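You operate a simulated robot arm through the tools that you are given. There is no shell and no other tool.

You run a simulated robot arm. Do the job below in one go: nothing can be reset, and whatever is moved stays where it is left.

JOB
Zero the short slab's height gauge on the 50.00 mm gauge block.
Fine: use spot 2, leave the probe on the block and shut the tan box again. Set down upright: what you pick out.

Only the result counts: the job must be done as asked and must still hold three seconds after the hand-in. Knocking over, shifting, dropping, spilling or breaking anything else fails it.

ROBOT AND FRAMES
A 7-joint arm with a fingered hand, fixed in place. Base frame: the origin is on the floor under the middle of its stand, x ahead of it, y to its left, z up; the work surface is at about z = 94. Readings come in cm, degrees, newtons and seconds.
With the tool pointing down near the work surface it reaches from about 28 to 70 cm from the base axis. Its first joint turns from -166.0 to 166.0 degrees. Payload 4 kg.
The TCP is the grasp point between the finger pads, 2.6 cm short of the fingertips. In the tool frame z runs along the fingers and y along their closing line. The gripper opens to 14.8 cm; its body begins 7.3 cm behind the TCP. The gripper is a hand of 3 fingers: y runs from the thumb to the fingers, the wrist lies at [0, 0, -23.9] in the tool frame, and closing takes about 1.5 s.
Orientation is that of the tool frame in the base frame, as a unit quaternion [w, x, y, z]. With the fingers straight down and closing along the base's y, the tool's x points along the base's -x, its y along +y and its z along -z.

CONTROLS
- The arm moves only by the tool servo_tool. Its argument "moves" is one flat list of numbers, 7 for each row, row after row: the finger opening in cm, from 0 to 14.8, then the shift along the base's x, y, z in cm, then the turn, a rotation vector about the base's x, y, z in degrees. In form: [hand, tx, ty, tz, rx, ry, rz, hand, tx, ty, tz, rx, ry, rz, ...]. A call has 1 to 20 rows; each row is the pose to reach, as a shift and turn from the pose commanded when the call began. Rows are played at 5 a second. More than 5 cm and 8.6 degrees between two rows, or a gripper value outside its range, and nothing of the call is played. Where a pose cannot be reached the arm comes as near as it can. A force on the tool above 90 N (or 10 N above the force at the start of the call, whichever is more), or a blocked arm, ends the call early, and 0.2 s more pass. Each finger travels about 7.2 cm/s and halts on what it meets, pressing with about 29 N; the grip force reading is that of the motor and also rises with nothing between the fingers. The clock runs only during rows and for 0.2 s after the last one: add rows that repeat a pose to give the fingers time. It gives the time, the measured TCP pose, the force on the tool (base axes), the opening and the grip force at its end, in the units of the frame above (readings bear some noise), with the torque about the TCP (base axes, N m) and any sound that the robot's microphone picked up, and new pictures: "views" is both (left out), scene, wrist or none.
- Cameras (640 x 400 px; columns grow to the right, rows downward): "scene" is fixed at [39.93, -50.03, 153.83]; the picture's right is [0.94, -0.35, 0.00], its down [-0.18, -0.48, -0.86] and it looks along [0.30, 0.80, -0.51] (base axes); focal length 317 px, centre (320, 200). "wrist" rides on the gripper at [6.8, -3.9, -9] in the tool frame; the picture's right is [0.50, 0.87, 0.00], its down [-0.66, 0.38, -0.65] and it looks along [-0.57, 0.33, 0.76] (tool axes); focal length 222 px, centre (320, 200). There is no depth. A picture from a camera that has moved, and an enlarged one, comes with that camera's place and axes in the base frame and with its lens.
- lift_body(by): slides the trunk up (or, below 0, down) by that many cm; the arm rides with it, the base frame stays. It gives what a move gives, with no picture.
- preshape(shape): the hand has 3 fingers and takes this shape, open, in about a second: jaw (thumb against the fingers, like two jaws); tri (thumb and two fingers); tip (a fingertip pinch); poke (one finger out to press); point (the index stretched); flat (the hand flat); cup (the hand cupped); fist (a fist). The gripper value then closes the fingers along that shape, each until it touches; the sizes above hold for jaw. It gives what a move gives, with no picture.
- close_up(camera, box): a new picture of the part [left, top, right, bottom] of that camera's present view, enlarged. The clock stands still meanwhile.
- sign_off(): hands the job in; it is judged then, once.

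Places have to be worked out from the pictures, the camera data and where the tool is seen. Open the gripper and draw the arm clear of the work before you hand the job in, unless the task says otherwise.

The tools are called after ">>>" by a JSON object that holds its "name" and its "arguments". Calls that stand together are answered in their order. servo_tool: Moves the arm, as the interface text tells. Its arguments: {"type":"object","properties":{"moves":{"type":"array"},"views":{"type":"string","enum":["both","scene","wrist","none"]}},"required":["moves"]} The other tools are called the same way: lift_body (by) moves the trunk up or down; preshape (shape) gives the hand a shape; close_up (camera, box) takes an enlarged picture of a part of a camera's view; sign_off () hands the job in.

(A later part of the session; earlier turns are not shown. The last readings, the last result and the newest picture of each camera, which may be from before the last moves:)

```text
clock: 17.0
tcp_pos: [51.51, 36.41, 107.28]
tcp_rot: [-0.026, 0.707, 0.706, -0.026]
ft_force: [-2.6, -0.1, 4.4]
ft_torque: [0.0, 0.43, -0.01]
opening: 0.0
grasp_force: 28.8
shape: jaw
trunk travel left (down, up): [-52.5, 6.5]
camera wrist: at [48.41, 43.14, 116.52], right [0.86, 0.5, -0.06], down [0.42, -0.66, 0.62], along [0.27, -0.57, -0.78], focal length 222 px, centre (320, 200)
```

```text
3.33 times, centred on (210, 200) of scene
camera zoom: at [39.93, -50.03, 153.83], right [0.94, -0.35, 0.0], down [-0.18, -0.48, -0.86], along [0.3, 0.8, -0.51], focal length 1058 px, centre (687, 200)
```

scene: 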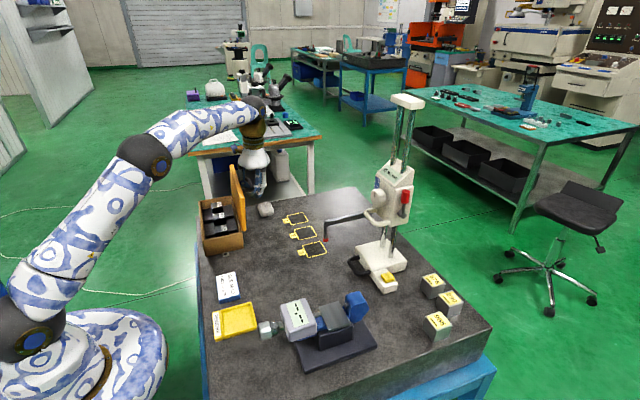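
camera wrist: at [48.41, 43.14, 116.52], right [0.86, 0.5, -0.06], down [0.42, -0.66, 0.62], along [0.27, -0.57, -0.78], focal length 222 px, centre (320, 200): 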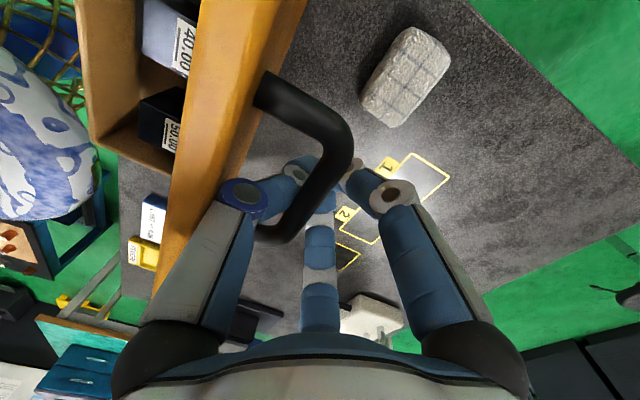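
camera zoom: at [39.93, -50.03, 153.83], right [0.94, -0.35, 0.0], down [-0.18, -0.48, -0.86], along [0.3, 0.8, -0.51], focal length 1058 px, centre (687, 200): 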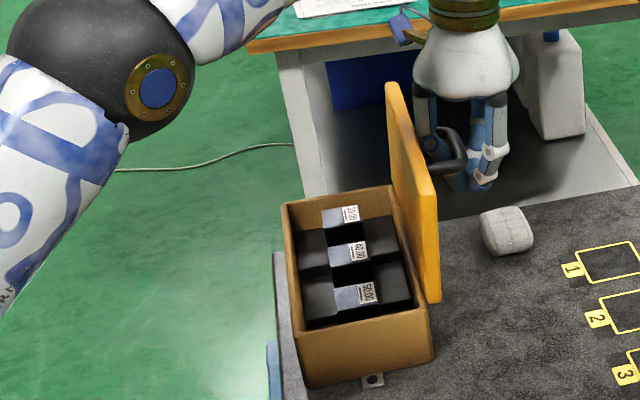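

The lid is now around 95°. One more small push to make sure it stays open by itself.

>>> {"name": "servo_tool", "arguments": {"moves": [0, 0.5, 0, -0.4, 0, 0, 0, 0, 1.0, 0, -0.8, 0, 0, 0, 0, 1.5, 0, -1.2, 0, 0, 0, 0, 1.5, 0, -1.2, 0, 0, 0], "views": "both"}}

>>> {"name": "close_up", "arguments": {"camera": "scene", "box": [150, 140, 270, 260]}}

```text
clock: 18.0
tcp_pos: [52.9, 36.41, 105.86]
tcp_rot: [-0.026, 0.707, 0.706, -0.026]
ft_force: [-2.6, -0.9, 2.8]
ft_torque: [-0.04, 0.53, 0.05]
opening: 0.0
grasp_force: 29.1
shape: jaw
trunk travel left (down, up): [-52.5, 6.5]
camera wrist: at [49.88, 43.18, 115.19], right [0.86, 0.5, -0.06], down [0.42, -0.66, 0.62], along [0.27, -0.57, -0.78], focal length 222 px, centre (320, 200)
```

scene: 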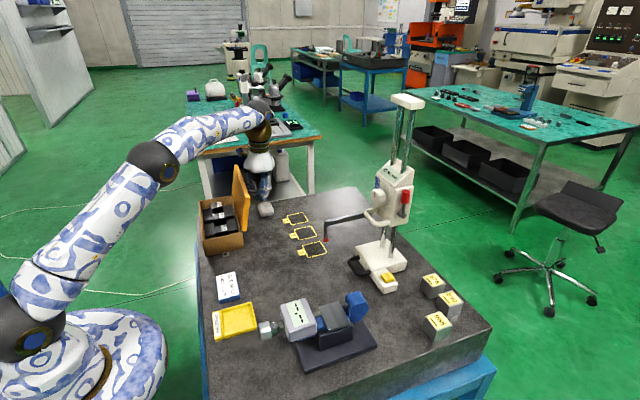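
wrist: 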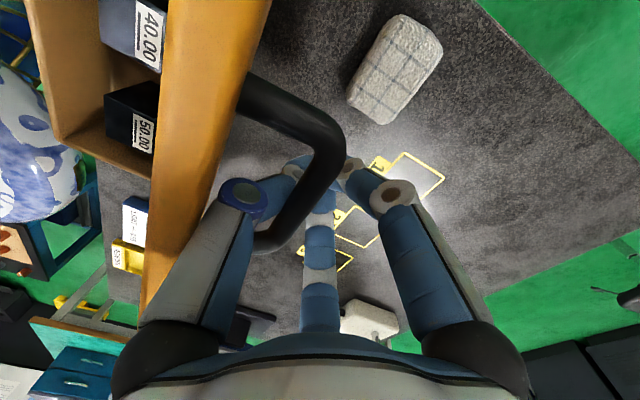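

```text
3.33 times, centred on (210, 200) of scene
camera zoom: at [39.93, -50.03, 153.83], right [0.94, -0.35, 0.0], down [-0.18, -0.48, -0.86], along [0.3, 0.8, -0.51], focal length 1058 px, centre (687, 200)
```

zoom: 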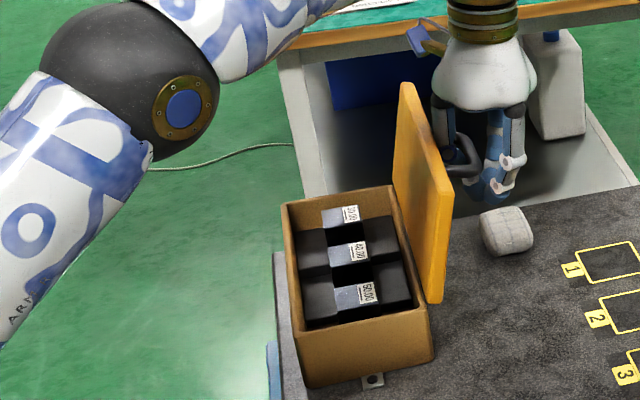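

The lid is at roughly 100–103°. I check gently whether there is a stop a bit further, so it will not fall past when released.

>>> {"name": "servo_tool", "arguments": {"moves": [0, 0.5, 0, -0.5, 0, 0, 0, 0, 1.0, 0, -1.0, 0, 0, 0, 0, 1.0, 0, -1.0, 0, 0, 0], "views": "wrist"}}

>>> {"name": "close_up", "arguments": {"camera": "scene", "box": [150, 140, 270, 260]}}

```text
clock: 18.8
tcp_pos: [53.73, 36.51, 104.98]
tcp_rot: [-0.025, 0.707, 0.707, -0.026]
ft_force: [-18.4, -1.3, -0.2]
ft_torque: [-0.01, -0.38, 0.03]
opening: 0.0
grasp_force: 29.3
shape: jaw
trunk travel left (down, up): [-52.5, 6.5]
camera wrist: at [50.65, 43.24, 114.29], right [0.86, 0.5, -0.06], down [0.43, -0.65, 0.62], along [0.27, -0.57, -0.78], focal length 222 px, centre (320, 200)
```

wrist: 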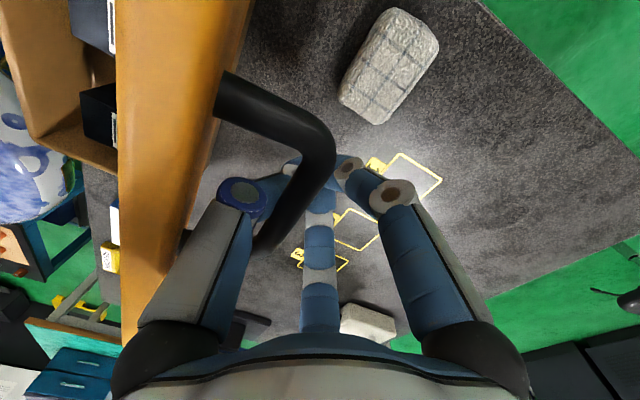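

```text
3.33 times, centred on (210, 200) of scene
camera zoom: at [39.93, -50.03, 153.83], right [0.94, -0.35, 0.0], down [-0.18, -0.48, -0.86], along [0.3, 0.8, -0.51], focal length 1058 px, centre (687, 200)
```

zoom: 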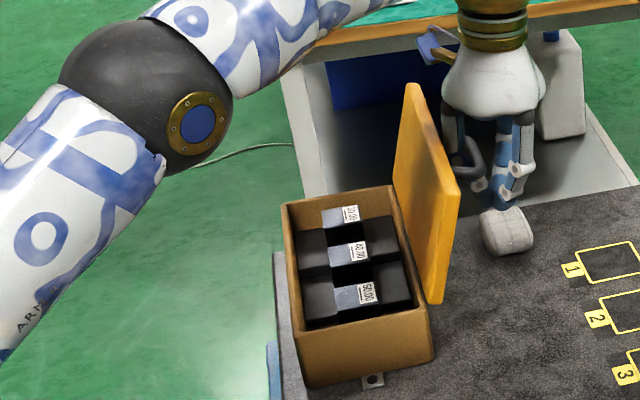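

The stop is reached (18 N at ~103°), so the lid will stay open. I open the hand while shifting +x so the thumb stays put between bar and lid, then check.

>>> {"name": "servo_tool", "arguments": {"moves": [1.5, 0, 0, 0, 0, 0, 0, 3, 0.5, 0, 0, 0, 0, 0, 4.5, 1.3, 0, 0, 0, 0, 0, 6, 2.0, 0, 0, 0, 0, 0, 6, 2.0, 0, 0, 0, 0, 0, 6, 2.0, 0, 0, 0, 0, 0], "views": "wrist"}}

>>> {"name": "close_up", "arguments": {"camera": "scene", "box": [150, 140, 270, 260]}}

```text
clock: 20.2
tcp_pos: [55.91, 36.35, 104.8]
tcp_rot: [-0.026, 0.707, 0.706, -0.026]
ft_force: [-3.1, 0.6, -1.6]
ft_torque: [0.01, -0.12, -0.04]
opening: 6.13
grasp_force: 0.0
shape: jaw
trunk travel left (down, up): [-52.5, 6.5]
camera wrist: at [52.93, 43.12, 114.18], right [0.86, 0.5, -0.06], down [0.42, -0.66, 0.62], along [0.27, -0.57, -0.78], focal length 222 px, centre (320, 200)
```

wrist: 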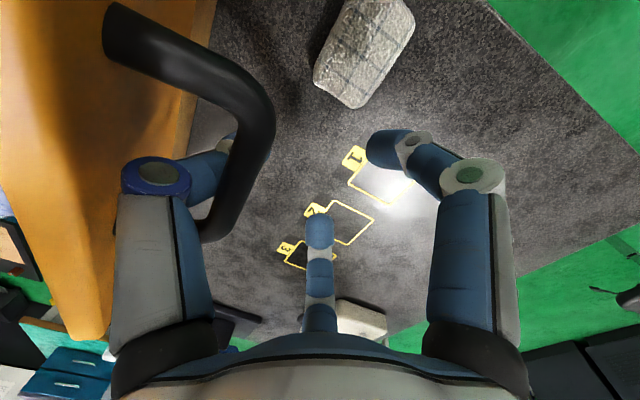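

```text
3.33 times, centred on (210, 200) of scene
camera zoom: at [39.93, -50.03, 153.83], right [0.94, -0.35, 0.0], down [-0.18, -0.48, -0.86], along [0.3, 0.8, -0.51], focal length 1058 px, centre (687, 200)
```

zoom: 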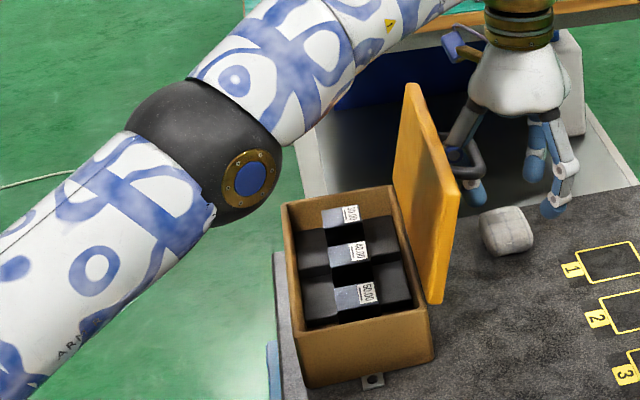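

The thumb is still behind the bar with little force. The arm is near full reach, so I raise the trunk 6.4 cm, which lifts the hand straight up out of the handle.

>>> {"name": "lift_body", "arguments": {"by": 6.4}}

>>> {"name": "close_up", "arguments": {"camera": "scene", "box": [150, 140, 270, 260]}}

>>> {"name": "close_up", "arguments": {"camera": "wrist", "box": [0, 0, 640, 400]}}

```text
clock: 21.2
tcp_pos: [56.07, 36.26, 111.28]
tcp_rot: [-0.026, 0.708, 0.705, -0.026]
ft_force: [-0.6, 1.2, 1.0]
ft_torque: [-0.01, 0.0, 0.01]
opening: 6.01
grasp_force: 0.0
shape: jaw
trunk travel left (down, up): [-58.9, 0.1]
```

```text
3.33 times, centred on (210, 200) of scene
camera zoom: at [39.93, -50.03, 153.83], right [0.94, -0.35, 0.0], down [-0.18, -0.48, -0.86], along [0.3, 0.8, -0.51], focal length 1058 px, centre (687, 200)
```

zoom: 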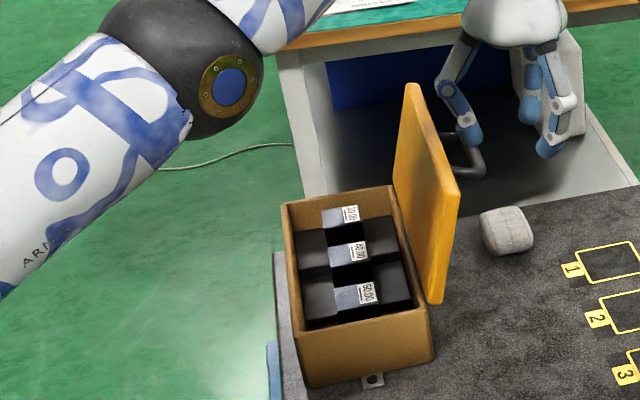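

```text
1.00 times, centred on (320, 200) of wrist (not enlarged: the box is as wide or as high as the picture)
camera zoom: at [53.03, 43.09, 120.58], right [0.86, 0.5, -0.06], down [0.42, -0.66, 0.62], along [0.27, -0.57, -0.78], focal length 222 px, centre (320, 200)
```

zoom: 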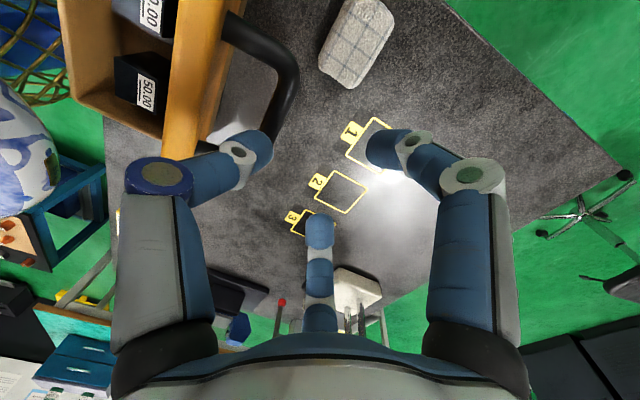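

The thumb has cleared the bar and the lid rests open. I take a close look inside the box before moving off.

>>> {"name": "close_up", "arguments": {"camera": "scene", "box": [195, 190, 265, 240]}}

>>> {"name": "close_up", "arguments": {"camera": "wrist", "box": [60, 0, 200, 150]}}

```text
8.00 times, centred on (230, 215) of scene
camera zoom: at [39.93, -50.03, 153.83], right [0.94, -0.35, 0.0], down [-0.18, -0.48, -0.86], along [0.3, 0.8, -0.51], focal length 2538 px, centre (1040, 80)
```

zoom: 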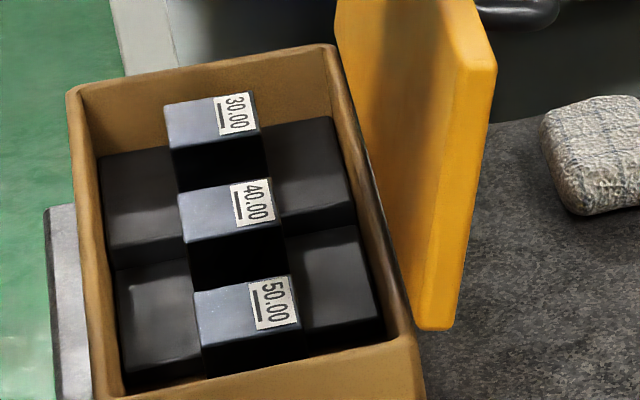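

```text
2.67 times, centred on (130, 75) of wrist
camera zoom: at [53.03, 43.09, 120.58], right [0.86, 0.5, -0.06], down [0.42, -0.66, 0.62], along [0.27, -0.57, -0.78], focal length 592 px, centre (827, 533)
```

zoom: 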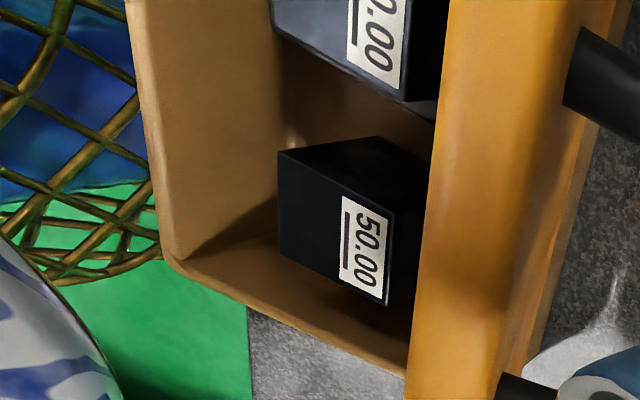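

The 50.00 block is the one nearest the front wall. I move the hand away over the lid's top and to the far side so the wrist camera looks straight into the box.

>>> {"name": "servo_tool", "arguments": {"moves": [6, 0, -2, 1.2, 0, 0, 0, 6, -1, -4, 2.5, 0, -1, 0, 6, -3, -5, 4.5, 0, -2, 0, 6, -6, -5.5, 6.5, 0, -4, 0, 6, -10, -5, 8, 0, -4, 0, 6, -14, -2, 8, 0, -4, 0, 6, -18, 2, 8, 0, -4, 0, 6, -21, 6, 8, 0, -4, 0, 6, -23, 10, 7.5, 0, -4, 0, 6, -24, 14, 6.5, 0, -4, 0, 6, -24, 14, 6.5, 0, -4, 0], "views": "both"}}

```text
refused: row 7 steps farther than a row can; nothing moved
```

One step was too long; I resend with shorter steps.

>>> {"name": "servo_tool", "arguments": {"moves": [6, 0, -2, 1.2, 0, 0, 0, 6, -1, -4, 2.5, 0, -1, 0, 6, -3, -5, 4.5, 0, -2, 0, 6, -6, -5.5, 6.5, 0, -4, 0, 6, -10, -5, 8, 0, -4, 0, 6, -13, -3, 8, 0, -4, 0, 6, -16, 0, 8, 0, -4, 0, 6, -19, 3, 8, 0, -4, 0, 6, -21, 7, 8, 0, -4, 0, 6, -23, 10.5, 7.5, 0, -4, 0, 6, -24, 14, 6.5, 0, -4, 0, 6, -24, 14, 6.5, 0, -4, 0], "views": "both"}}

>>> {"name": "close_up", "arguments": {"camera": "wrist", "box": [180, 40, 420, 190]}}

```text
clock: 23.8
tcp_pos: [32.03, 50.52, 117.67]
tcp_rot: [0.0, 0.707, 0.707, -0.001]
ft_force: [0.8, -1.6, -0.7]
ft_torque: [0.0, 0.0, -0.01]
opening: 6.0
grasp_force: 0.0
shape: jaw
trunk travel left (down, up): [-58.9, 0.1]
camera wrist: at [28.4, 57.3, 126.71], right [0.87, 0.5, 0.0], down [0.38, -0.66, 0.65], along [0.32, -0.57, -0.76], focal length 222 px, centre (320, 200)
```

scene: 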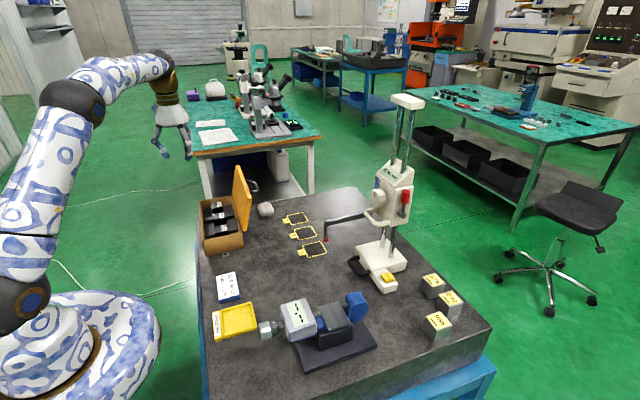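
wrist: 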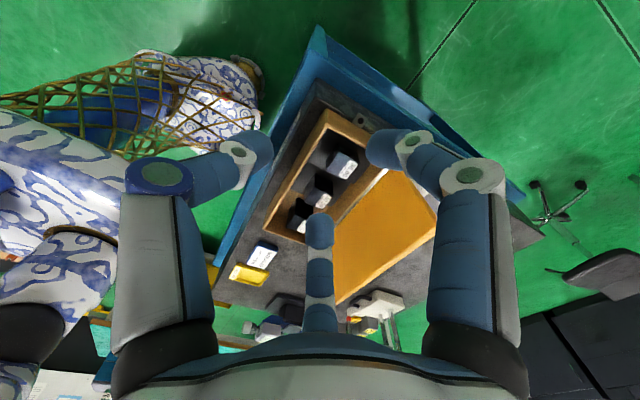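

```text
2.67 times, centred on (300, 115) of wrist
camera zoom: at [28.4, 57.3, 126.71], right [0.87, 0.5, 0.0], down [0.38, -0.66, 0.65], along [0.32, -0.57, -0.76], focal length 592 px, centre (373, 427)
```

zoom: 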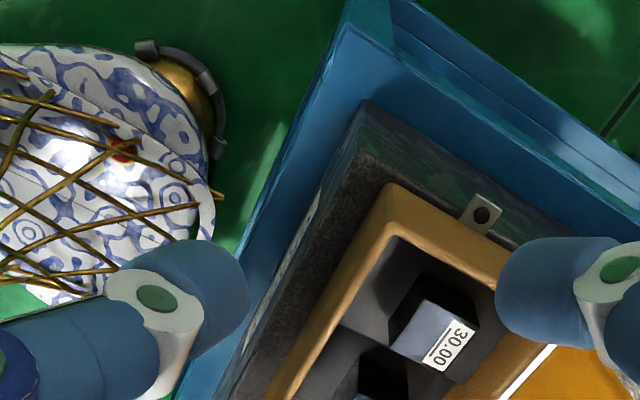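

From here I see grey foam with cut-outs. I zoom in on all the blocks.

>>> {"name": "close_up", "arguments": {"camera": "wrist", "box": [270, 110, 390, 250]}}

>>> {"name": "close_up", "arguments": {"camera": "scene", "box": [200, 195, 250, 235]}}

```text
2.86 times, centred on (330, 180) of wrist
camera zoom: at [28.4, 57.3, 126.71], right [0.87, 0.5, 0.0], down [0.38, -0.66, 0.65], along [0.32, -0.57, -0.76], focal length 635 px, centre (291, 257)
```

zoom: 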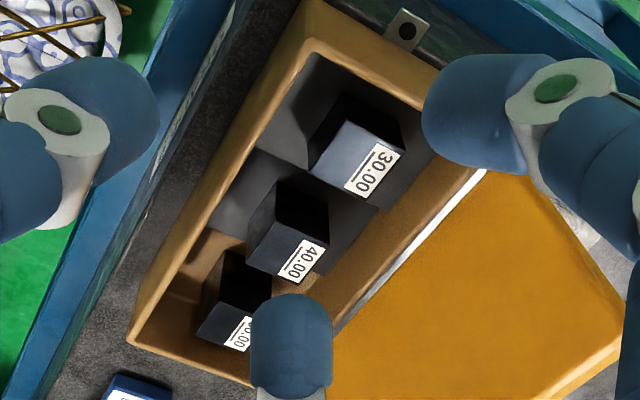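

```text
10.00 times, centred on (225, 215) of scene
camera zoom: at [39.93, -50.03, 153.83], right [0.94, -0.35, 0.0], down [-0.18, -0.48, -0.86], along [0.3, 0.8, -0.51], focal length 3173 px, centre (1270, 50)
```

zoom: 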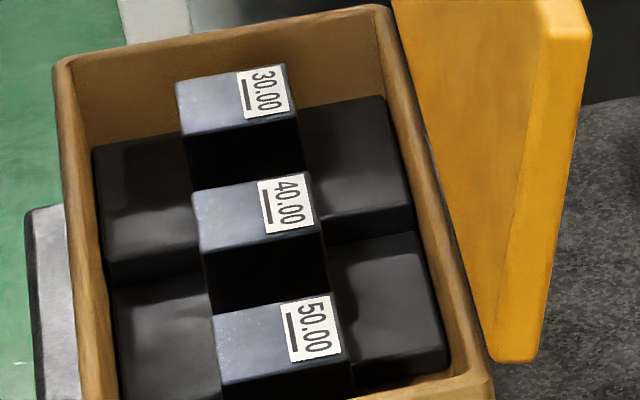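

Blocks stand on stepped foam; 50.00 stands at about (39.2, 30.45), 3.5 cm square, top z≈99.5. The jaw's two fingers are 6 cm apart, too wide, so I try the tip shape.

>>> {"name": "preshape", "arguments": {"shape": "tip"}}

>>> {"name": "close_up", "arguments": {"camera": "wrist", "box": [0, 0, 640, 400]}}

>>> {"name": "close_up", "arguments": {"camera": "scene", "box": [120, 40, 240, 180]}}

```text
clock: 24.7
tcp_pos: [32.13, 50.48, 117.7]
tcp_rot: [-0.002, 0.708, 0.706, -0.001]
ft_force: [-0.1, -0.5, -0.3]
ft_torque: [0.04, -0.03, 0.0]
opening: 14.81
grasp_force: 0.0
shape: tip
trunk travel left (down, up): [-58.9, 0.1]
```

```text
1.00 times, centred on (320, 200) of wrist (not enlarged: the box is as wide or as high as the picture)
camera zoom: at [28.42, 57.29, 126.71], right [0.87, 0.5, 0.0], down [0.38, -0.66, 0.65], along [0.32, -0.57, -0.76], focal length 222 px, centre (320, 200)
```

zoom: 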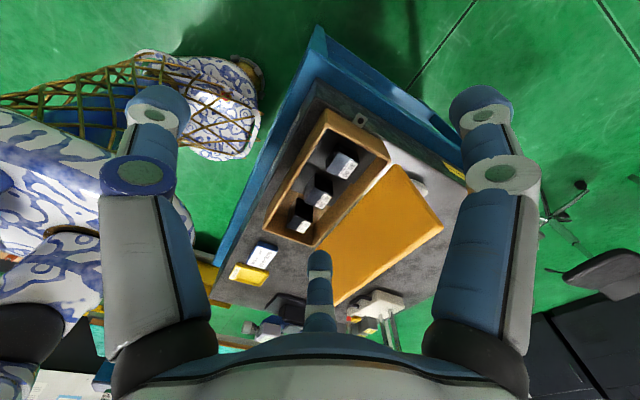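

```text
2.86 times, centred on (180, 110) of scene
camera zoom: at [39.93, -50.03, 153.83], right [0.94, -0.35, 0.0], down [-0.18, -0.48, -0.86], along [0.3, 0.8, -0.51], focal length 907 px, centre (720, 457)
```

zoom: 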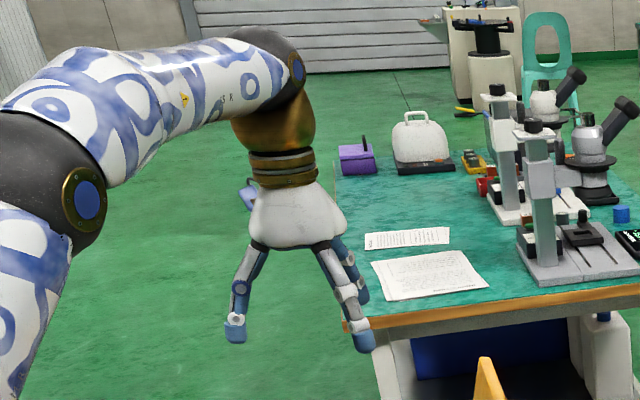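

All shapes look alike fully open, so I close the tip shape to ~4 cm here in free air to see how the fingertips converge.

>>> {"name": "servo_tool", "arguments": {"moves": [10, 0, 0, 0, 0, 0, 0, 6, 0, 0, 0, 0, 0, 0, 4, 0, 0, 0, 0, 0, 0, 4, 0, 0, 0, 0, 0, 0, 4, 0, 0, 0, 0, 0, 0, 4, 0, 0, 0, 0, 0, 0], "views": "wrist"}}

>>> {"name": "close_up", "arguments": {"camera": "scene", "box": [120, 40, 240, 180]}}

```text
clock: 26.1
tcp_pos: [32.12, 50.64, 117.64]
tcp_rot: [-0.001, 0.708, 0.707, -0.001]
ft_force: [-0.1, 0.0, -0.1]
ft_torque: [-0.02, -0.01, 0.01]
opening: 4.04
grasp_force: 0.0
shape: tip
trunk travel left (down, up): [-58.9, 0.1]
camera wrist: at [28.42, 57.29, 126.71], right [0.87, 0.5, 0.0], down [0.38, -0.66, 0.65], along [0.32, -0.57, -0.76], focal length 222 px, centre (320, 200)
```

wrist: 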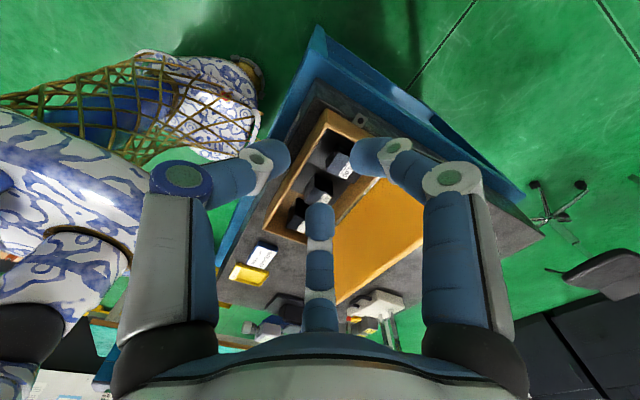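

```text
2.86 times, centred on (180, 110) of scene
camera zoom: at [39.93, -50.03, 153.83], right [0.94, -0.35, 0.0], down [-0.18, -0.48, -0.86], along [0.3, 0.8, -0.51], focal length 907 px, centre (720, 457)
```

zoom: 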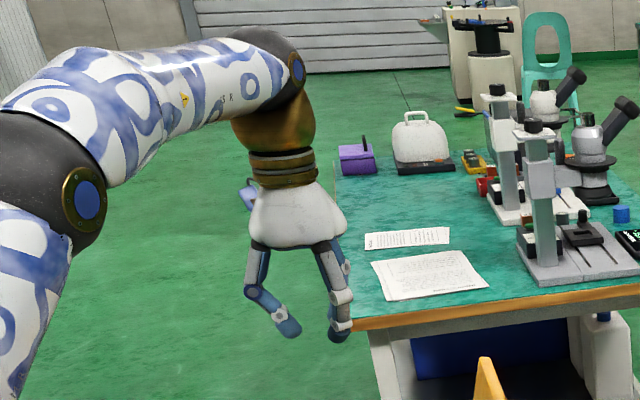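

The three fingers actually close radially at 120°, pad radius ≈ opening/1.5. For the 50.00 block I'll place fingers at +y, −30° and −150° (turn the wrist +30°), avoiding the tight front gap. I move above it and descend to just over the rim.

>>> {"name": "servo_tool", "arguments": {"moves": [4.2, 1.5, -4, 0, 0, 0, 6, 4.2, 3, -8, 0, 0, 0, 12, 4.2, 4.5, -12, 0, 0, 0, 18, 4.2, 6, -16, 0, 0, 0, 24, 4.2, 7.4, -20.1, 0, 0, 0, 30, 4.2, 7.4, -20.1, -4, 0, 0, 30, 4.2, 7.4, -20.1, -8, 0, 0, 30, 4.2, 7.4, -20.1, -12, 0, 0, 30, 4.2, 7.4, -20.1, -12, 0, 0, 30], "views": "both"}}

>>> {"name": "close_up", "arguments": {"camera": "wrist", "box": [200, 60, 440, 260]}}

>>> {"name": "close_up", "arguments": {"camera": "scene", "box": [180, 150, 280, 250]}}

```text
clock: 28.1
tcp_pos: [39.14, 30.16, 105.47]
tcp_rot: [-0.001, 0.501, 0.866, -0.001]
ft_force: [0.1, -0.1, 0.1]
ft_torque: [-0.01, 0.0, 0.01]
opening: 4.17
grasp_force: 0.1
shape: tip
trunk travel left (down, up): [-58.9, 0.1]
camera wrist: at [32.75, 34.15, 114.58], right [0.5, 0.87, 0.0], down [0.66, -0.38, 0.65], along [0.56, -0.33, -0.76], focal length 222 px, centre (320, 200)
```

scene: 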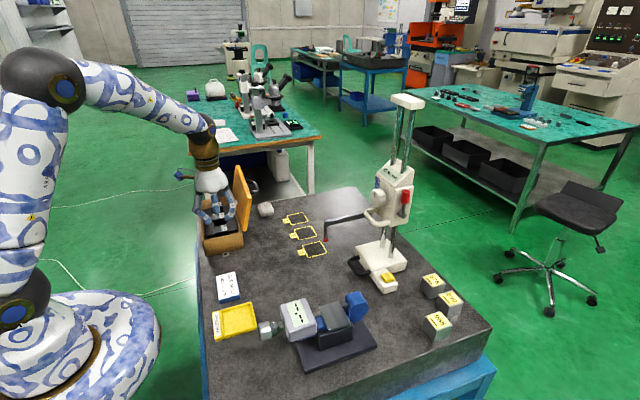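
wrist: 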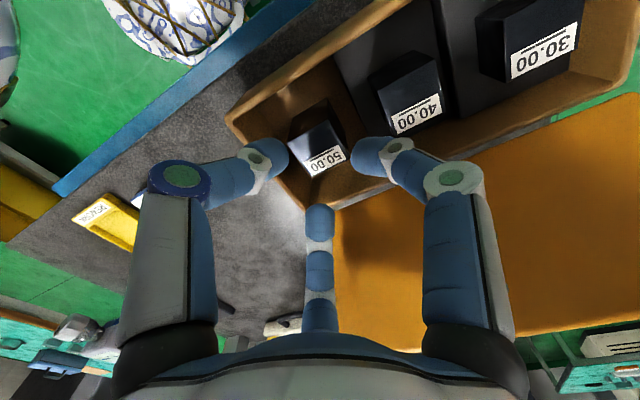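

```text
2.00 times, centred on (320, 160) of wrist
camera zoom: at [32.75, 34.15, 114.58], right [0.5, 0.87, 0.0], down [0.66, -0.38, 0.65], along [0.56, -0.33, -0.76], focal length 444 px, centre (320, 280)
```

zoom: 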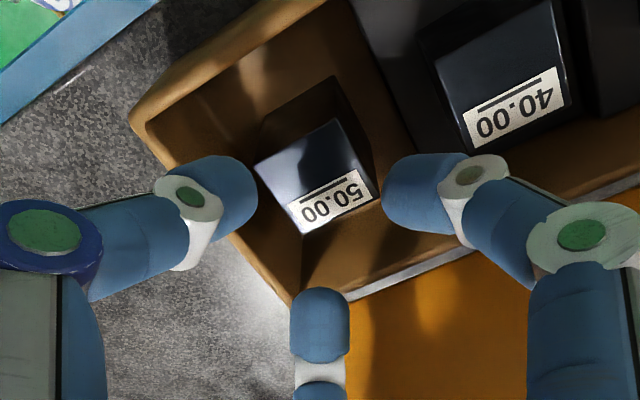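

```text
4.00 times, centred on (230, 200) of scene
camera zoom: at [39.93, -50.03, 153.83], right [0.94, -0.35, 0.0], down [-0.18, -0.48, -0.86], along [0.3, 0.8, -0.51], focal length 1269 px, centre (680, 200)
```

zoom: 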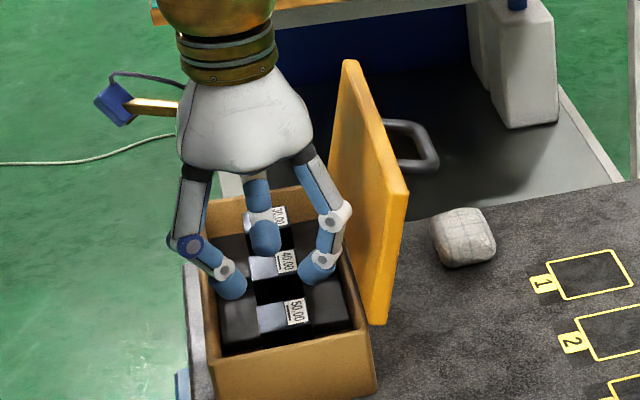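

The 50.00 block lies centred among the three fingers (block centre ≈ (39.45, 30.1)). I shift +0.2 in x and descend until the fingertips are about 1.8 cm below its top.

>>> {"name": "servo_tool", "arguments": {"moves": [4.2, 0.2, 0, -1.5, 0, 0, 0, 4.2, 0.2, 0, -3, 0, 0, 0, 4.2, 0.2, 0, -4.2, 0, 0, 0, 4.2, 0.2, 0, -5.1, 0, 0, 0, 4.2, 0.2, 0, -5.1, 0, 0, 0], "views": "wrist"}}

>>> {"name": "close_up", "arguments": {"camera": "wrist", "box": [200, 60, 440, 260]}}

>>> {"name": "close_up", "arguments": {"camera": "scene", "box": [180, 150, 280, 250]}}

```text
clock: 29.3
tcp_pos: [39.9, 30.17, 100.59]
tcp_rot: [-0.001, 0.5, 0.866, -0.001]
ft_force: [-1.6, -0.3, 1.1]
ft_torque: [0.01, 0.1, 0.0]
opening: 4.25
grasp_force: 0.2
shape: tip
trunk travel left (down, up): [-58.9, 0.1]
camera wrist: at [33.18, 34.14, 109.62], right [0.5, 0.86, 0.0], down [0.66, -0.38, 0.65], along [0.56, -0.33, -0.76], focal length 222 px, centre (320, 200)
```

wrist: 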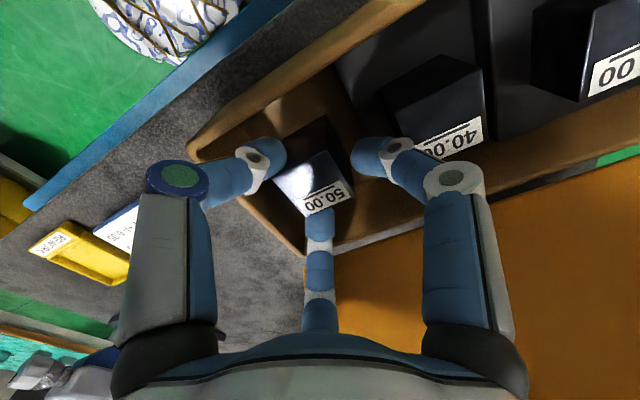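

```text
2.00 times, centred on (320, 160) of wrist
camera zoom: at [33.18, 34.14, 109.62], right [0.5, 0.86, 0.0], down [0.66, -0.38, 0.65], along [0.56, -0.33, -0.76], focal length 444 px, centre (320, 280)
```

zoom: 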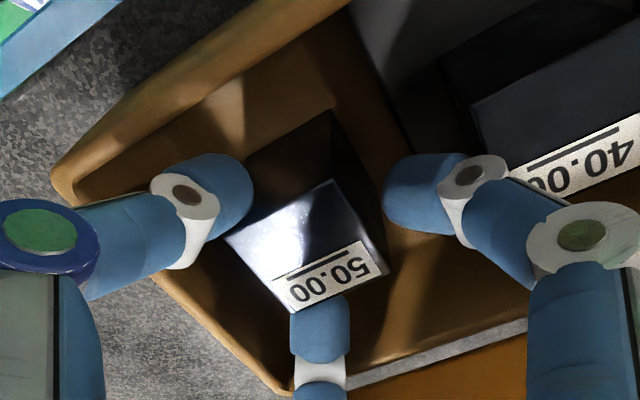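

```text
4.00 times, centred on (230, 200) of scene
camera zoom: at [39.93, -50.03, 153.83], right [0.94, -0.35, 0.0], down [-0.18, -0.48, -0.86], along [0.3, 0.8, -0.51], focal length 1269 px, centre (680, 200)
```

zoom: 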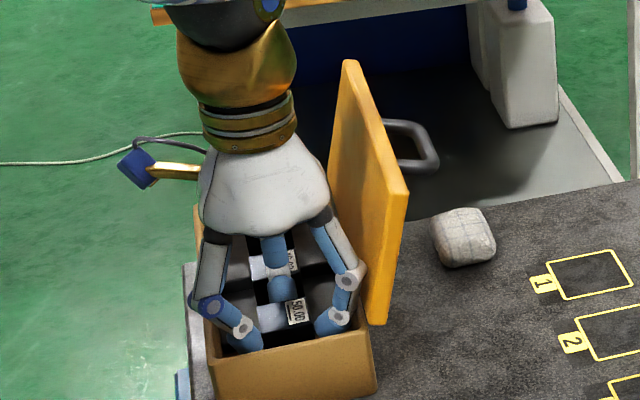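

The fingers straddle the block without load. I shift back 0.2 cm to centre it and close the fingers.

>>> {"name": "servo_tool", "arguments": {"moves": [4.2, -0.2, 0, 0, 0, 0, 0, 3.6, -0.2, 0, 0, 0, 0, 0, 3, -0.2, 0, 0, 0, 0, 0, 2.4, -0.2, 0, 0, 0, 0, 0, 1.8, -0.2, 0, 0, 0, 0, 0, 1, -0.2, 0, 0, 0, 0, 0, 0, -0.2, 0, 0, 0, 0, 0, 0, -0.2, 0, 0, 0, 0, 0, 0, -0.2, 0, 0, 0, 0, 0], "views": "wrist"}}

>>> {"name": "close_up", "arguments": {"camera": "wrist", "box": [200, 60, 440, 260]}}

>>> {"name": "close_up", "arguments": {"camera": "scene", "box": [180, 150, 280, 250]}}

```text
clock: 31.3
tcp_pos: [39.48, 30.37, 100.55]
tcp_rot: [-0.001, 0.501, 0.865, -0.002]
ft_force: [0.5, -0.3, 0.0]
ft_torque: [-0.01, 0.03, -0.01]
opening: 3.39
grasp_force: 29.2
shape: tip
trunk travel left (down, up): [-58.9, 0.1]
camera wrist: at [33.0, 34.13, 109.62], right [0.5, 0.86, 0.0], down [0.66, -0.38, 0.65], along [0.56, -0.33, -0.76], focal length 222 px, centre (320, 200)
```

wrist: 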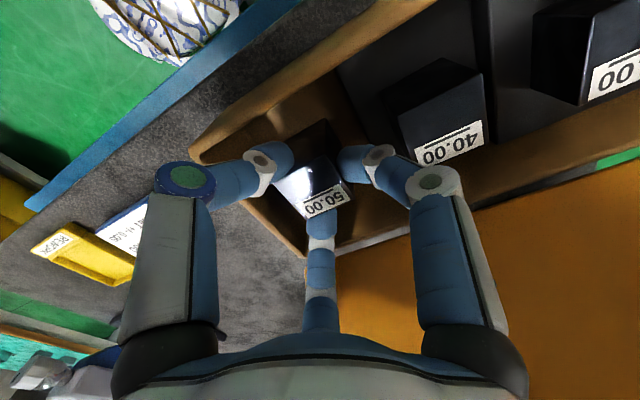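

```text
2.00 times, centred on (320, 160) of wrist
camera zoom: at [33.0, 34.13, 109.62], right [0.5, 0.86, 0.0], down [0.66, -0.38, 0.65], along [0.56, -0.33, -0.76], focal length 444 px, centre (320, 280)
```

zoom: 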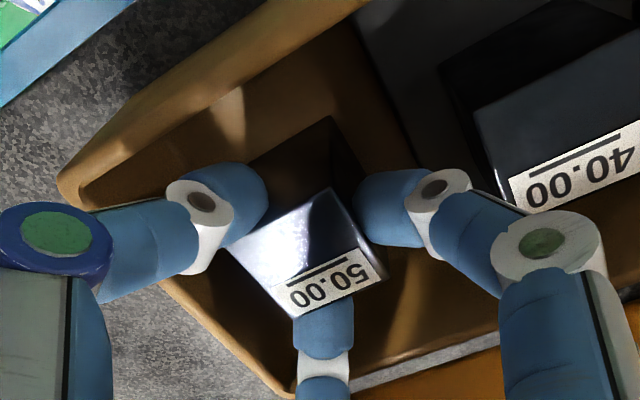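

```text
4.00 times, centred on (230, 200) of scene
camera zoom: at [39.93, -50.03, 153.83], right [0.94, -0.35, 0.0], down [-0.18, -0.48, -0.86], along [0.3, 0.8, -0.51], focal length 1269 px, centre (680, 200)
```

zoom: 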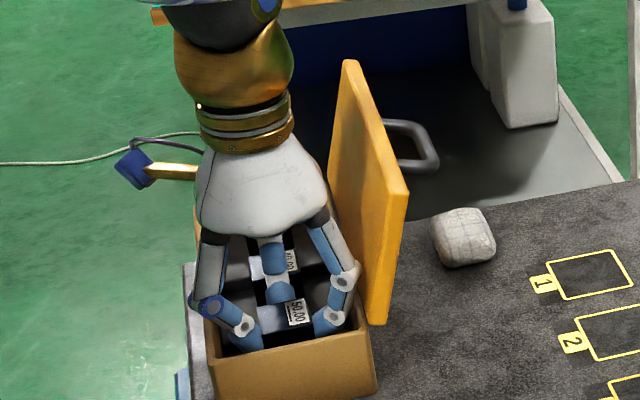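

The fingers hold the block (opening 3.39, 29 N). I lift slowly by 2 cm and check.

>>> {"name": "servo_tool", "arguments": {"moves": [0, 0, 0, 0.5, 0, 0, 0, 0, 0, 0, 1, 0, 0, 0, 0, 0, 0, 1.5, 0, 0, 0, 0, 0, 0, 2, 0, 0, 0, 0, 0, 0, 2, 0, 0, 0], "views": "wrist"}}

>>> {"name": "close_up", "arguments": {"camera": "scene", "box": [180, 150, 280, 250]}}

```text
clock: 32.5
tcp_pos: [39.38, 30.28, 102.77]
tcp_rot: [-0.001, 0.501, 0.865, -0.002]
ft_force: [-0.2, -0.1, -5.2]
ft_torque: [0.02, 0.01, 0.0]
opening: 3.4
grasp_force: 28.9
shape: tip
trunk travel left (down, up): [-58.9, 0.1]
camera wrist: at [32.91, 34.11, 111.75], right [0.5, 0.86, 0.0], down [0.66, -0.38, 0.65], along [0.56, -0.33, -0.76], focal length 222 px, centre (320, 200)
```

wrist: 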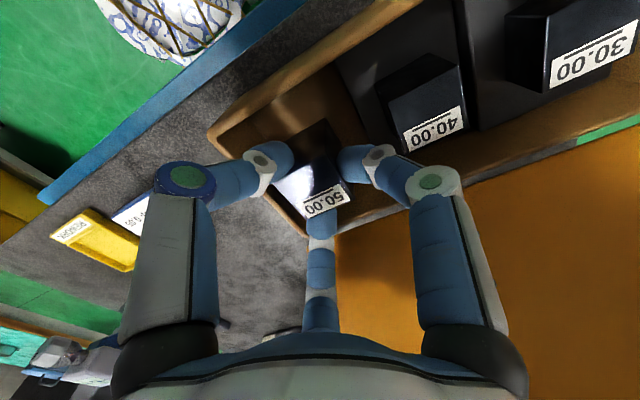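

```text
4.00 times, centred on (230, 200) of scene
camera zoom: at [39.93, -50.03, 153.83], right [0.94, -0.35, 0.0], down [-0.18, -0.48, -0.86], along [0.3, 0.8, -0.51], focal length 1269 px, centre (680, 200)
```

zoom: 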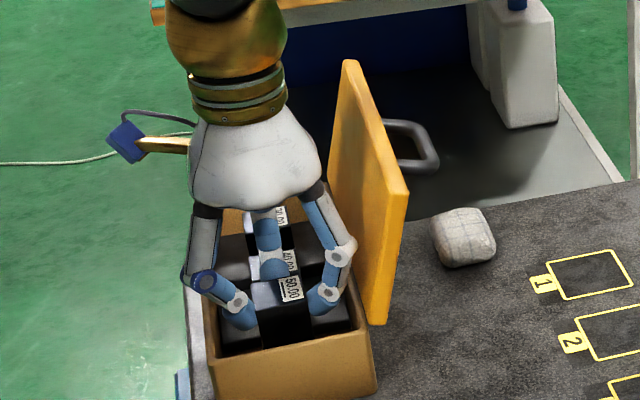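

The block is up (5 N load, held level). I raise it clear of the lid and carry it over toward spot 2.

>>> {"name": "servo_tool", "arguments": {"moves": [0, 0, 0, 4, 0, 0, 0, 0, 0, 0, 8, 0, 0, 0, 0, 0, 0, 12, 0, 0, 0, 0, 0, 0, 16.2, 0, 0, 0, 0, 4, -0.5, 16.2, 0, 0, 0, 0, 8, -1, 16.2, 0, 0, 0, 0, 12, -1.5, 16.2, 0, 0, 0, 0, 14.8, -1.8, 16.2, 0, 0, 0, 0, 14.8, -1.8, 16.2, 0, 0, 0], "views": "both"}}

```text
clock: 34.5
tcp_pos: [54.27, 28.5, 118.92]
tcp_rot: [-0.001, 0.501, 0.866, -0.002]
ft_force: [-0.2, 0.2, -4.9]
ft_torque: [0.03, -0.02, -0.05]
opening: 3.35
grasp_force: 29.5
shape: tip
trunk travel left (down, up): [-58.9, 0.1]
camera wrist: at [47.72, 32.42, 128.06], right [0.5, 0.86, 0.0], down [0.66, -0.38, 0.65], along [0.56, -0.33, -0.76], focal length 222 px, centre (320, 200)
```

scene: 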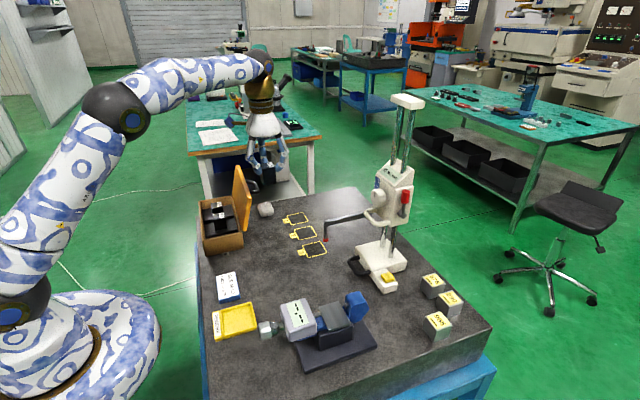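
wrist: 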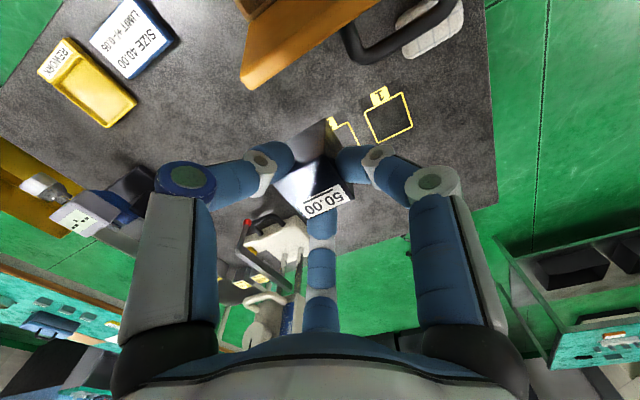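

Spot 2 checks out at (63.8, 26.7). I bring the block out and down to a few cm above it.

>>> {"name": "servo_tool", "arguments": {"moves": [0, 2, -0.4, -2.5, 0, 0, 0, 0, 4, -0.8, -5, 0, 0, 0, 0, 5.5, -1.1, -8, 0, 0, 0, 0, 7, -1.4, -10.5, 0, 0, 0, 0, 8.5, -1.6, -13, 0, 0, 0, 0, 9.5, -1.8, -15.5, 0, 0, 0, 0, 9.5, -1.8, -15.5, 0, 0, 0], "views": "both"}}

>>> {"name": "close_up", "arguments": {"camera": "scene", "box": [250, 160, 370, 260]}}

>>> {"name": "close_up", "arguments": {"camera": "wrist", "box": [200, 60, 440, 260]}}

```text
clock: 36.1
tcp_pos: [63.69, 26.67, 103.27]
tcp_rot: [-0.001, 0.501, 0.865, -0.003]
ft_force: [0.0, -0.2, -5.0]
ft_torque: [0.03, 0.01, 0.01]
opening: 3.35
grasp_force: 29.7
shape: tip
trunk travel left (down, up): [-58.9, 0.1]
camera wrist: at [57.15, 30.66, 112.35], right [0.5, 0.86, 0.0], down [0.66, -0.38, 0.65], along [0.56, -0.33, -0.76], focal length 222 px, centre (320, 200)
```

scene: 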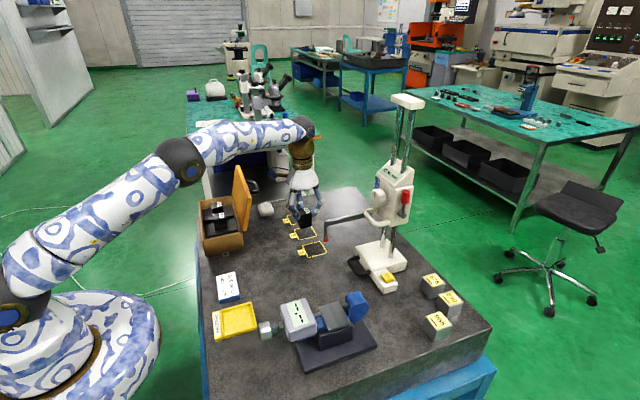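
wrist: 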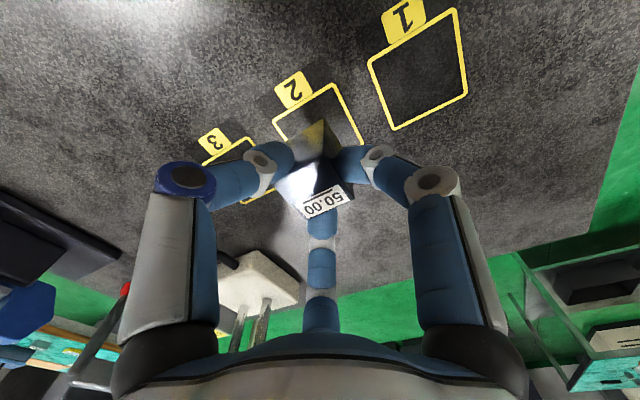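

```text
4.00 times, centred on (310, 210) of scene
camera zoom: at [39.93, -50.03, 153.83], right [0.94, -0.35, 0.0], down [-0.18, -0.48, -0.86], along [0.3, 0.8, -0.51], focal length 1269 px, centre (360, 160)
```

zoom: 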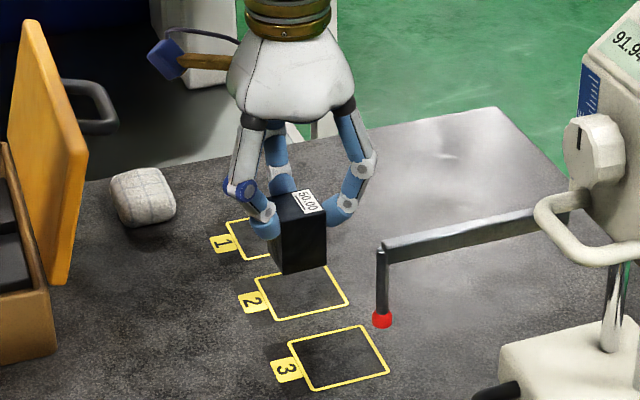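

```text
2.00 times, centred on (320, 160) of wrist
camera zoom: at [57.15, 30.66, 112.35], right [0.5, 0.86, 0.0], down [0.66, -0.38, 0.65], along [0.56, -0.33, -0.76], focal length 444 px, centre (320, 280)
```

zoom: 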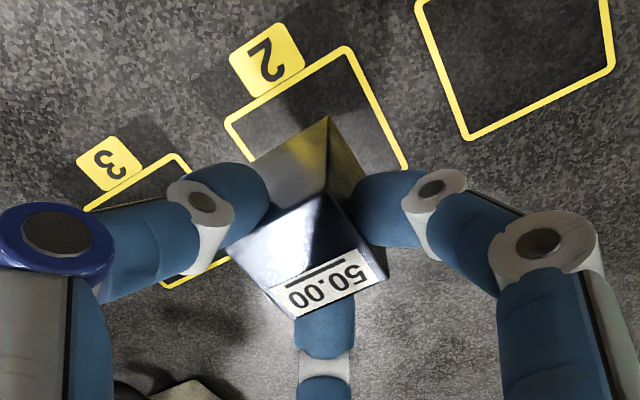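

The block hangs level over spot 2, its bottom at z≈97.4. I lower 3.1 cm and check contact.

>>> {"name": "servo_tool", "arguments": {"moves": [0, 0.1, 0, -1, 0, 0, 0, 0, 0.2, 0, -2, 0, 0, 0, 0, 0.2, 0, -2.6, 0, 0, 0, 0, 0.2, 0, -3.1, 0, 0, 0, 0, 0.2, 0, -3.1, 0, 0, 0], "views": "wrist"}}

>>> {"name": "close_up", "arguments": {"camera": "scene", "box": [250, 160, 370, 260]}}

```text
clock: 37.3
tcp_pos: [64.03, 26.67, 100.21]
tcp_rot: [-0.002, 0.501, 0.866, -0.003]
ft_force: [1.1, -0.8, -4.6]
ft_torque: [0.0, 0.03, -0.02]
opening: 3.33
grasp_force: 29.2
shape: tip
trunk travel left (down, up): [-58.9, 0.1]
camera wrist: at [57.44, 30.61, 109.27], right [0.5, 0.86, 0.0], down [0.66, -0.38, 0.65], along [0.56, -0.33, -0.76], focal length 222 px, centre (320, 200)
```

wrist: 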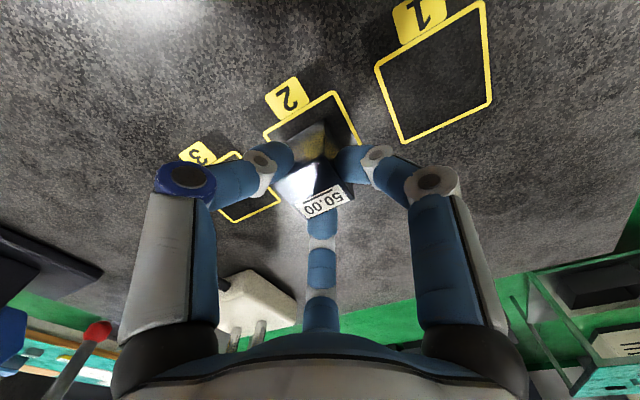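

```text
4.00 times, centred on (310, 210) of scene
camera zoom: at [39.93, -50.03, 153.83], right [0.94, -0.35, 0.0], down [-0.18, -0.48, -0.86], along [0.3, 0.8, -0.51], focal length 1269 px, centre (360, 160)
```

zoom: 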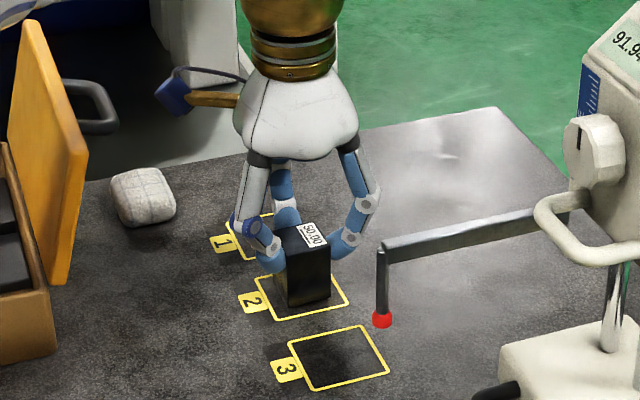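

Nearly touching (still −4.6 N hanging). I lower in small steps until contact.

>>> {"name": "servo_tool", "arguments": {"moves": [0, 0, 0, -0.15, 0, 0, 0, 0, 0, 0, -0.3, 0, 0, 0, 0, 0, 0, -0.4, 0, 0, 0, 0, 0, 0, -0.4, 0, 0, 0], "views": "none"}}

>>> {"name": "close_up", "arguments": {"camera": "scene", "box": [280, 190, 360, 240]}}

```text
clock: 38.3
tcp_pos: [63.96, 26.8, 99.95]
tcp_rot: [-0.001, 0.501, 0.865, -0.002]
ft_force: [-0.4, 1.4, 0.0]
ft_torque: [-0.06, 0.03, 0.0]
opening: 3.33
grasp_force: 29.3
shape: tip
trunk travel left (down, up): [-58.9, 0.1]
```

```text
8.00 times, centred on (320, 215) of scene
camera zoom: at [39.93, -50.03, 153.83], right [0.94, -0.35, 0.0], down [-0.18, -0.48, -0.86], along [0.3, 0.8, -0.51], focal length 2538 px, centre (320, 80)
```

zoom: 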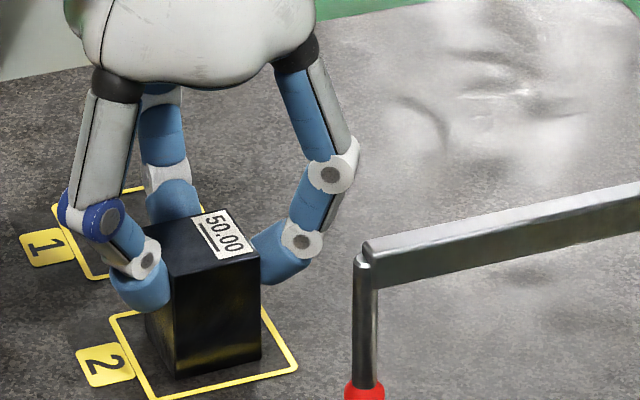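

The block stands on spot 2 (centre ≈ (63.85, 26.9), weight fully supported). I open the fingers and rise straight up.

>>> {"name": "servo_tool", "arguments": {"moves": [3.6, 0, 0, 0, 0, 0, 0, 4.2, 0, 0, 0, 0, 0, 0, 5, 0, 0, 0, 0, 0, 0, 5.5, 0, 0, 0, 0, 0, 0, 5.5, 0, 0, 1, 0, 0, 0, 5.5, 0, 0, 2.5, 0, 0, 0, 5.5, 0, 0, 4, 0, 0, 0, 5.5, -1, 0, 6, 0, 0, 0, 5.5, -1, 0, 6, 0, 0, 0], "views": "both"}}

>>> {"name": "close_up", "arguments": {"camera": "scene", "box": [280, 170, 400, 245]}}

```text
clock: 40.3
tcp_pos: [62.88, 26.7, 105.9]
tcp_rot: [-0.001, 0.501, 0.865, -0.002]
ft_force: [-0.2, -0.6, -0.5]
ft_torque: [-0.03, 0.0, 0.03]
opening: 5.49
grasp_force: 0.0
shape: tip
trunk travel left (down, up): [-58.9, 0.1]
camera wrist: at [56.41, 30.52, 114.92], right [0.5, 0.86, 0.0], down [0.66, -0.38, 0.65], along [0.56, -0.33, -0.76], focal length 222 px, centre (320, 200)
```

scene: 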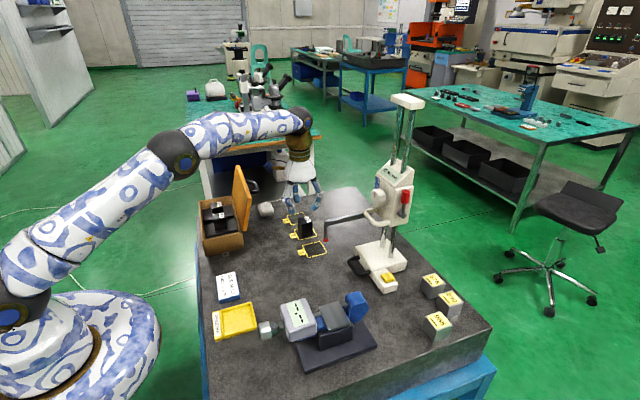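
wrist: 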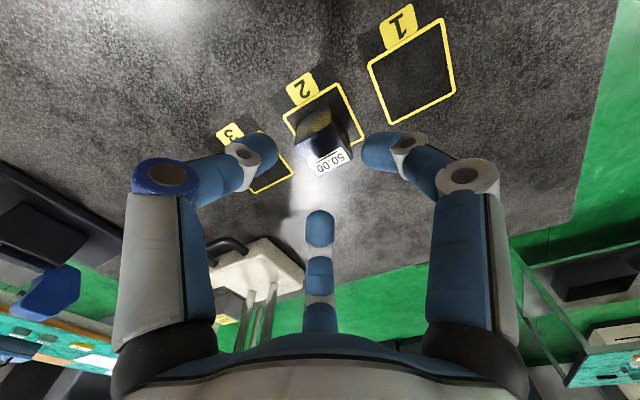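

```text
5.33 times, centred on (340, 208) of scene
camera zoom: at [39.93, -50.03, 153.83], right [0.94, -0.35, 0.0], down [-0.18, -0.48, -0.86], along [0.3, 0.8, -0.51], focal length 1692 px, centre (213, 160)
```

zoom: 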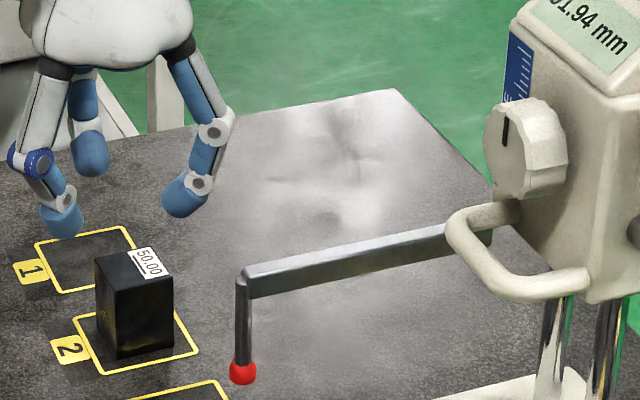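

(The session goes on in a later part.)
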